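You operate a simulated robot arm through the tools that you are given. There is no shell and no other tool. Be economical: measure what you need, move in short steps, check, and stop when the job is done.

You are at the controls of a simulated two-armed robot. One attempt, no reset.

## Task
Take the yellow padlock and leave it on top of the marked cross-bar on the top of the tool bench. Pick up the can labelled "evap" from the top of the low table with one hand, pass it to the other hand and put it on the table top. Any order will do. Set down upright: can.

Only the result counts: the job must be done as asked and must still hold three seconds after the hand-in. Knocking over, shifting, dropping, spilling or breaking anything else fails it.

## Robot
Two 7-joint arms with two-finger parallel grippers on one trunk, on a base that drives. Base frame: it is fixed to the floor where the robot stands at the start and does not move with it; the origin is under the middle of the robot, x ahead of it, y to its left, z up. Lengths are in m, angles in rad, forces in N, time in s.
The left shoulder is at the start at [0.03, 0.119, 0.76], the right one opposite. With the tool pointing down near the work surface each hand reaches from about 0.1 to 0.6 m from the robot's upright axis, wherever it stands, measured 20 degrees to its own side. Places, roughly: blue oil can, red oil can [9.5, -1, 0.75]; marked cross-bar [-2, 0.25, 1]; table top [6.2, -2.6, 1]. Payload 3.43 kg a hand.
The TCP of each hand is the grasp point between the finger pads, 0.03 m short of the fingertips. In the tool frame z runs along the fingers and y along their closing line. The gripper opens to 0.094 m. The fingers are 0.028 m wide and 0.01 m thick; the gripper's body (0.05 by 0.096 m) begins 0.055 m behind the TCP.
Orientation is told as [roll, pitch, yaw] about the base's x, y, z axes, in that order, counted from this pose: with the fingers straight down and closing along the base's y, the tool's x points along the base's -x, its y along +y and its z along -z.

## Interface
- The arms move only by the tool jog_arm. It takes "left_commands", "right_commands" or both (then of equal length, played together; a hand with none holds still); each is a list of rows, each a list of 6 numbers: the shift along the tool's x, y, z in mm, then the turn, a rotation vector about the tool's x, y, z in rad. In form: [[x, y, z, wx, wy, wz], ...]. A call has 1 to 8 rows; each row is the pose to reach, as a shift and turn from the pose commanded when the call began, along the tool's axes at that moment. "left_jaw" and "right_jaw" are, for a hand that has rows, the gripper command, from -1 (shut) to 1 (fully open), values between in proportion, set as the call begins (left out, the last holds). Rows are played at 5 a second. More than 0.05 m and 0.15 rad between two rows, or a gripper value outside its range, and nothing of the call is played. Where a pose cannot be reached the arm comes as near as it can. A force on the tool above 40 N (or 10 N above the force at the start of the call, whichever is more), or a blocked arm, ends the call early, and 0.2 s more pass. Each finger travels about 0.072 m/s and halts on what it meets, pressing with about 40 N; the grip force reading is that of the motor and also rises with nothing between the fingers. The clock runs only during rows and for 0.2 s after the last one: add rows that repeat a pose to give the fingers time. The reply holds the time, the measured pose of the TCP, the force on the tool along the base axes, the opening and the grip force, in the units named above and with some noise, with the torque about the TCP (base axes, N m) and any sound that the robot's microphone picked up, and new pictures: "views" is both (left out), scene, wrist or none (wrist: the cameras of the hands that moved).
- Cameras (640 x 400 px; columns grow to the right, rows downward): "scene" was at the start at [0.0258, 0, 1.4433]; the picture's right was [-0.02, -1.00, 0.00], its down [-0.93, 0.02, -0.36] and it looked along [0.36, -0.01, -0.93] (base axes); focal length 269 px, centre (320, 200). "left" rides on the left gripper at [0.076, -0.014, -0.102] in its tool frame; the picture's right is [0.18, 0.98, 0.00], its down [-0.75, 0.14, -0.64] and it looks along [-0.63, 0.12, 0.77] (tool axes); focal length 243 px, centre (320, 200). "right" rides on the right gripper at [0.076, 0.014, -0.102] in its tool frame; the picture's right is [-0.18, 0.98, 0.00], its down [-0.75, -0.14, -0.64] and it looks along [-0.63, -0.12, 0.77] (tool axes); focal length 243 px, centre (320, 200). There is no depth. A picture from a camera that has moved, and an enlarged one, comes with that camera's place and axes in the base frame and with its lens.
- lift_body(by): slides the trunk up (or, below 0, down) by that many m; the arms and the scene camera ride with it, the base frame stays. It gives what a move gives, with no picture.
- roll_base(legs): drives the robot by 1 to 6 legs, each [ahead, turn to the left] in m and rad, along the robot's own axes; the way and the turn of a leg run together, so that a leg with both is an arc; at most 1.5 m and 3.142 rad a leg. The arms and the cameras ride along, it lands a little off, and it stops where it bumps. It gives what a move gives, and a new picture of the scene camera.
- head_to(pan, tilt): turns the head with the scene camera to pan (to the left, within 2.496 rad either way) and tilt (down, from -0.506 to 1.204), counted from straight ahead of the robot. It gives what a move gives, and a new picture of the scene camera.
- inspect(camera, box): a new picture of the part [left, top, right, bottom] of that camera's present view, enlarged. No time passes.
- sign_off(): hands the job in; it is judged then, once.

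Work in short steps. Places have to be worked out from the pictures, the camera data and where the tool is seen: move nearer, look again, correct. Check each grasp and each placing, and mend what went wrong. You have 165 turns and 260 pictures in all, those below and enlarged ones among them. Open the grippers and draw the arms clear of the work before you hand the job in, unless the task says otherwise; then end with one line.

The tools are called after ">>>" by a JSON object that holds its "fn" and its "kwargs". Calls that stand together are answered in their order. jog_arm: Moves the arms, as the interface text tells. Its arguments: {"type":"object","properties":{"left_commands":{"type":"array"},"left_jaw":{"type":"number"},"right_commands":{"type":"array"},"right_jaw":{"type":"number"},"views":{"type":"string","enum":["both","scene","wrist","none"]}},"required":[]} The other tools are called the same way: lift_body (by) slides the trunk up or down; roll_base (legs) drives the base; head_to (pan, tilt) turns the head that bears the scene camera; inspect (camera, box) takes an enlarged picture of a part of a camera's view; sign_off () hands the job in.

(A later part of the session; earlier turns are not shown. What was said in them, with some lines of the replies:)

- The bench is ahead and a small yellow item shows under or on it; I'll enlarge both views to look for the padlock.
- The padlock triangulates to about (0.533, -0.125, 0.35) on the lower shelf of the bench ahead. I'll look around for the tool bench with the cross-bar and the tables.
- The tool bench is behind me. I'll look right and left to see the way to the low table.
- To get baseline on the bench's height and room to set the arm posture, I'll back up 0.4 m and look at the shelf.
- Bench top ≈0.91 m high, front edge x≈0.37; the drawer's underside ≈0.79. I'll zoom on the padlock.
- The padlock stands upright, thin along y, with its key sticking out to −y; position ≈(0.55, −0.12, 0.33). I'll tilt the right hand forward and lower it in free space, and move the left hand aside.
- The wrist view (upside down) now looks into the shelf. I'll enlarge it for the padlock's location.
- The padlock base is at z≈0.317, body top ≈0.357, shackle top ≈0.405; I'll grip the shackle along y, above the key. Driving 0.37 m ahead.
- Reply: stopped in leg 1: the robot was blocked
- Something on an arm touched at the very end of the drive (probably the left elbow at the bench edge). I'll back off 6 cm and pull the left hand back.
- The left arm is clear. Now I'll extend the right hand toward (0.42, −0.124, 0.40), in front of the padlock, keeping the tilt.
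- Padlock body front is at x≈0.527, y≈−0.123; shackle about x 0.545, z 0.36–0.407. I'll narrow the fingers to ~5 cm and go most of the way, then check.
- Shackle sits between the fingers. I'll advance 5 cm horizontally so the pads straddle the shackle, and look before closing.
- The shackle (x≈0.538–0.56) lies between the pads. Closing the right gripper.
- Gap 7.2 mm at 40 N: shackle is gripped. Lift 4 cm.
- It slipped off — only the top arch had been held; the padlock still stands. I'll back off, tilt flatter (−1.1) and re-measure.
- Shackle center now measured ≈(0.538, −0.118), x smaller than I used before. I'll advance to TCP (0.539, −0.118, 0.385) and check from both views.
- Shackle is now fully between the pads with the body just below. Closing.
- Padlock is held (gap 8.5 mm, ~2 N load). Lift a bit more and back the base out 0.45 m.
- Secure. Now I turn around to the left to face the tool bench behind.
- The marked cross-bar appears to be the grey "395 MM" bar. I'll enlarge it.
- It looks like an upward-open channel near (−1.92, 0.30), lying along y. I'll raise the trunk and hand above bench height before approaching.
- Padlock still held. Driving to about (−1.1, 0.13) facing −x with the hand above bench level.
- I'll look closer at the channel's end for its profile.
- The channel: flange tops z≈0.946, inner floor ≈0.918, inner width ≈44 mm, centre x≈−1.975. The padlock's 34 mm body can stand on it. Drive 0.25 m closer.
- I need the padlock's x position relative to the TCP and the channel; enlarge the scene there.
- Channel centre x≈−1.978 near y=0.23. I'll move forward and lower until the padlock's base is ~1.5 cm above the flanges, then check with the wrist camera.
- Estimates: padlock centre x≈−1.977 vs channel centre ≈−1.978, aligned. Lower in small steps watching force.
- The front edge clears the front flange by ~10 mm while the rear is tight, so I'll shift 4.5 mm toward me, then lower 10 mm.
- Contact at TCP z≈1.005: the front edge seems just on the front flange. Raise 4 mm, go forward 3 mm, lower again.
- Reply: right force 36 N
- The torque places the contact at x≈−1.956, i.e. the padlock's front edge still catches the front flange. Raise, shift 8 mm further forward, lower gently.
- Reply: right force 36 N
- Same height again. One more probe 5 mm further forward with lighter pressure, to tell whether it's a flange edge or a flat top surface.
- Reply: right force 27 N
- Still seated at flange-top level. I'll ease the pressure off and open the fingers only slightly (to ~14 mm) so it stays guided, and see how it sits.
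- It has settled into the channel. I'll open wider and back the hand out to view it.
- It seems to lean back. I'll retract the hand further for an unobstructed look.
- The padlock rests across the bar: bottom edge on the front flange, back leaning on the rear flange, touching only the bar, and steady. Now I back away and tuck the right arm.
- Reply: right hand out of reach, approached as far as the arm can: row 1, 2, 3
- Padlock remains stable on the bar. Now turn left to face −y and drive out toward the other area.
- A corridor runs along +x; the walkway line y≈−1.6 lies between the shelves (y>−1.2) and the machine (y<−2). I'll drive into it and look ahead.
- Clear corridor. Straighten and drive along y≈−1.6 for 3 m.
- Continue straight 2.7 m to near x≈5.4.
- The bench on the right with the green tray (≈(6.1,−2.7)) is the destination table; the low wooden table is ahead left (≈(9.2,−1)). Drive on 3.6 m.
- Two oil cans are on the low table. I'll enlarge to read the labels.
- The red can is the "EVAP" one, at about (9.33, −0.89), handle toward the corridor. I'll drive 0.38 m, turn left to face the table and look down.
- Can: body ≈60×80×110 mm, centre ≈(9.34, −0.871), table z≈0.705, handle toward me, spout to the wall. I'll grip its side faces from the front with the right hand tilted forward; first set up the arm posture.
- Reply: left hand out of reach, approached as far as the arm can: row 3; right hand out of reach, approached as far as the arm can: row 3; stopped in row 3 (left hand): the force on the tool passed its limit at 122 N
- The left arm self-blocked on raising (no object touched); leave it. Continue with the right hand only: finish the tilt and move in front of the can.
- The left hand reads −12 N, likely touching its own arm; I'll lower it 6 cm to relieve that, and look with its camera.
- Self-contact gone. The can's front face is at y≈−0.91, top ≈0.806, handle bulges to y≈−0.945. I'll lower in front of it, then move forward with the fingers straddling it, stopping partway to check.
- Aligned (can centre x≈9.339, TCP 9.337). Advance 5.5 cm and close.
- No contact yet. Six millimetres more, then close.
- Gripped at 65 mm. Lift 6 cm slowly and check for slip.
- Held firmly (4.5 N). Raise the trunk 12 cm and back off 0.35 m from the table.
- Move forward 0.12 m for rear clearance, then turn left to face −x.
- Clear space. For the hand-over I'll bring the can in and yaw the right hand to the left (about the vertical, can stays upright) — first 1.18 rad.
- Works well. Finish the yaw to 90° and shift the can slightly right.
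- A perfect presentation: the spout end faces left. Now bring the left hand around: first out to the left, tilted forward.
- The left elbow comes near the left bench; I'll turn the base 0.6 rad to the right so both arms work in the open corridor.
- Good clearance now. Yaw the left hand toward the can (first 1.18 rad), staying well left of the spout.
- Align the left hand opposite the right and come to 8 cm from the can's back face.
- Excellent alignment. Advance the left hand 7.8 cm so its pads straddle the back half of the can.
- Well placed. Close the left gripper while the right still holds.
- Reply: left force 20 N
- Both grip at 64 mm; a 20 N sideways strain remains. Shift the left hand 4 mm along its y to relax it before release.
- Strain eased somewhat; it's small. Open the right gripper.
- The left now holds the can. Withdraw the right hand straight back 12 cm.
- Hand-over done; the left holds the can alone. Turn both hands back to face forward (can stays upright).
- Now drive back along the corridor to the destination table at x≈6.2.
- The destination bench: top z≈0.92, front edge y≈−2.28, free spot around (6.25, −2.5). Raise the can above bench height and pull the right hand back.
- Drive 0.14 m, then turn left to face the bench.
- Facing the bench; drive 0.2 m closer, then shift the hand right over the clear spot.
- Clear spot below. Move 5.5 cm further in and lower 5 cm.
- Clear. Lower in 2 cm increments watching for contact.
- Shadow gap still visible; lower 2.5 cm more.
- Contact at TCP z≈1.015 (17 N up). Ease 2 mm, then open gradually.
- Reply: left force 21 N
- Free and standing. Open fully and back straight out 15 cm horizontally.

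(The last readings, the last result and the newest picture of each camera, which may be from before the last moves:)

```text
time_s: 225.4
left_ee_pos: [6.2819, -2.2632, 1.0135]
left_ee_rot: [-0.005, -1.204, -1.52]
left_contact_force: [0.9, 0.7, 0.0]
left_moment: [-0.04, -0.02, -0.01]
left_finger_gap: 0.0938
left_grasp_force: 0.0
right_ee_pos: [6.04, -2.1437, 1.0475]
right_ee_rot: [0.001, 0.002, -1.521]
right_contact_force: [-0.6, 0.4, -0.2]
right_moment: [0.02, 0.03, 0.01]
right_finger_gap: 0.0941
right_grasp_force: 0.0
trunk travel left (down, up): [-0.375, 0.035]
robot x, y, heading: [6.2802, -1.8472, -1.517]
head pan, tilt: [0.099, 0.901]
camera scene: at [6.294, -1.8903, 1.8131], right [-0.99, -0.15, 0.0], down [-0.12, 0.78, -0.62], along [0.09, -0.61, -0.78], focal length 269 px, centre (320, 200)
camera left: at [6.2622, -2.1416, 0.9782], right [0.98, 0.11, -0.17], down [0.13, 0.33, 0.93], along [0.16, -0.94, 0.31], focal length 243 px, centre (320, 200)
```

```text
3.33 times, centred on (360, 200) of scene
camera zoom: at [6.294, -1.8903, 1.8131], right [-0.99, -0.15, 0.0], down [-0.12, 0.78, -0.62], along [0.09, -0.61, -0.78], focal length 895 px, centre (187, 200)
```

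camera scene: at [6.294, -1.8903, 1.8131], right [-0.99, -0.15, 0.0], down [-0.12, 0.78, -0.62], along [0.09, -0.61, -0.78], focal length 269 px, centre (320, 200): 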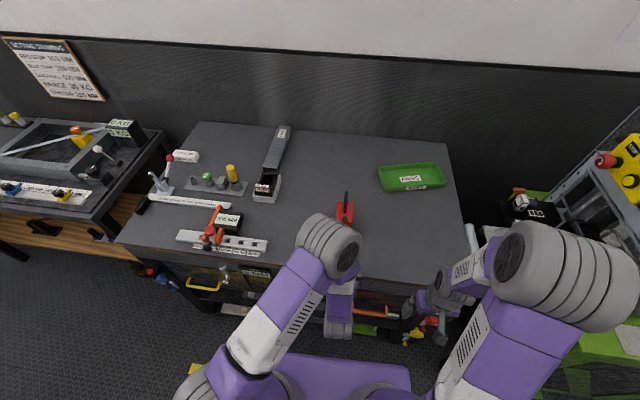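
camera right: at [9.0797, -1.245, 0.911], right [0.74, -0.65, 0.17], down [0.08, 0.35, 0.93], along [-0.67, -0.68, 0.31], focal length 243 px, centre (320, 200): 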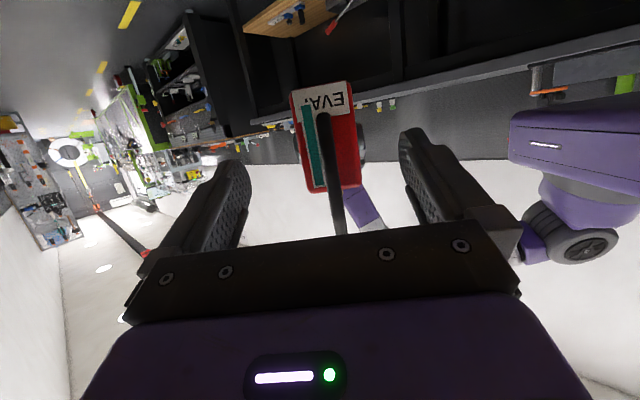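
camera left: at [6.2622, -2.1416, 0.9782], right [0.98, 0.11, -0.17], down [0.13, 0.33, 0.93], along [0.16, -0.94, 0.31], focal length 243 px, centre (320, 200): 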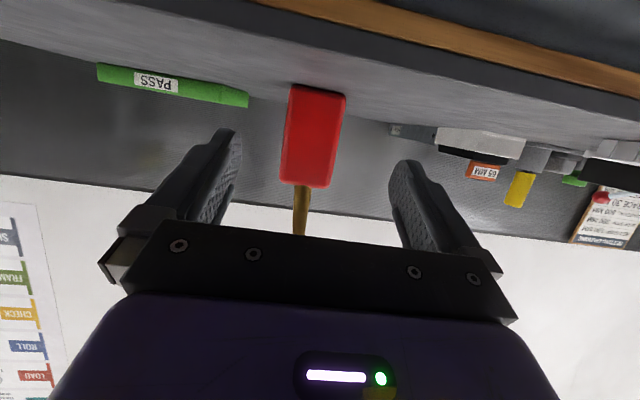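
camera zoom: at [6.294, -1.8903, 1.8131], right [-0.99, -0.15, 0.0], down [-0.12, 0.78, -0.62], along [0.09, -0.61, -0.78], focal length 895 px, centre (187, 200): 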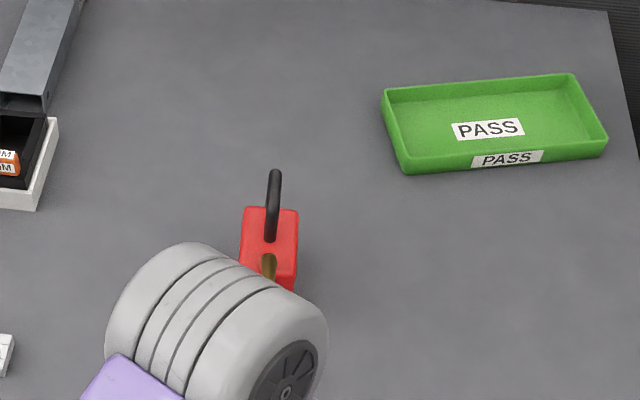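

The can stands upright on the table. Back the base away and verify.

>>> {"fn": "roll_base", "kwargs": {"legs": [[-0.3, 0]]}}

>>> {"fn": "inspect", "kwargs": {"camera": "scene", "box": [250, 80, 450, 205]}}

```text
time_s: 227.4
left_ee_pos: [6.2697, -1.9726, 1.0132]
left_ee_rot: [-0.004, -1.203, -1.517]
left_contact_force: [-0.2, -0.7, 0.0]
left_moment: [0.02, 0.01, -0.01]
left_finger_gap: 0.0937
left_grasp_force: 0.2
right_ee_pos: [6.0263, -1.8548, 1.047]
right_ee_rot: [-0.001, -0.001, -1.516]
right_contact_force: [0.1, -0.1, 0.2]
right_moment: [-0.02, 0.0, -0.03]
right_finger_gap: 0.0938
right_grasp_force: 0.1
trunk travel left (down, up): [-0.375, 0.035]
robot x, y, heading: [6.2714, -1.5584, -1.515]
head pan, tilt: [0.099, 0.901]
camera scene: at [6.2792, -1.5984, 1.8131], right [-0.99, -0.15, 0.0], down [-0.12, 0.77, -0.62], along [0.09, -0.61, -0.78], focal length 269 px, centre (320, 200)
```

scene: 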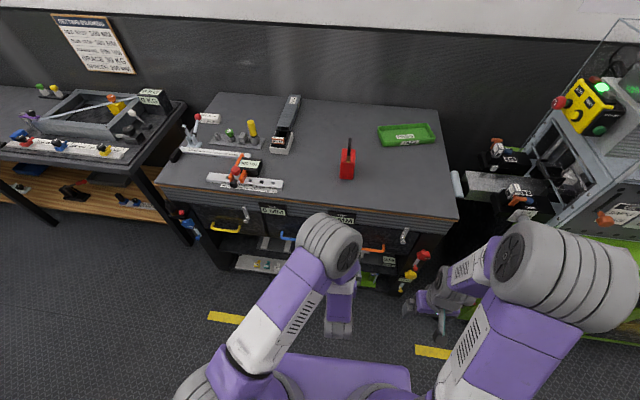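

```text
3.20 times, centred on (350, 142) of scene
camera zoom: at [6.2792, -1.5984, 1.8131], right [-0.99, -0.15, 0.0], down [-0.12, 0.77, -0.62], along [0.09, -0.61, -0.78], focal length 860 px, centre (224, 384)
```

zoom: 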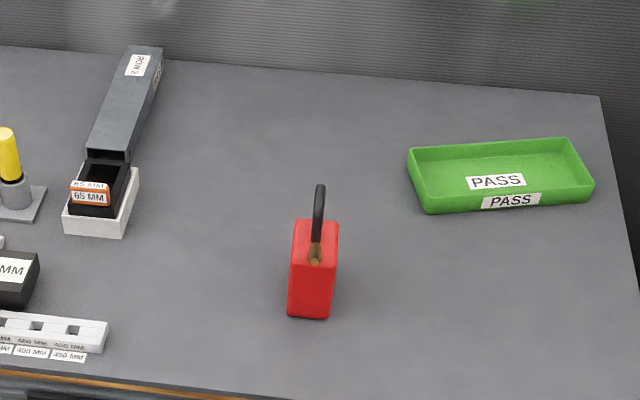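

The can stands upright on the table top, nothing around it was disturbed, the padlock was last seen resting on the cross-bar, and both grippers are open and clear. Handing in.

>>> {"fn": "sign_off", "kwargs": {}}

```text
The job is handed in.
```

The job is handed in. The "evap" can was passed from the right hand to the left in mid-air and stands upright on the table top. The padlock was left on the marked "395 MM" cross-bar, a channel open at the top: it leans back between the two raised edges, partly down inside, and was steady when I last saw it, before I drove off for the can.
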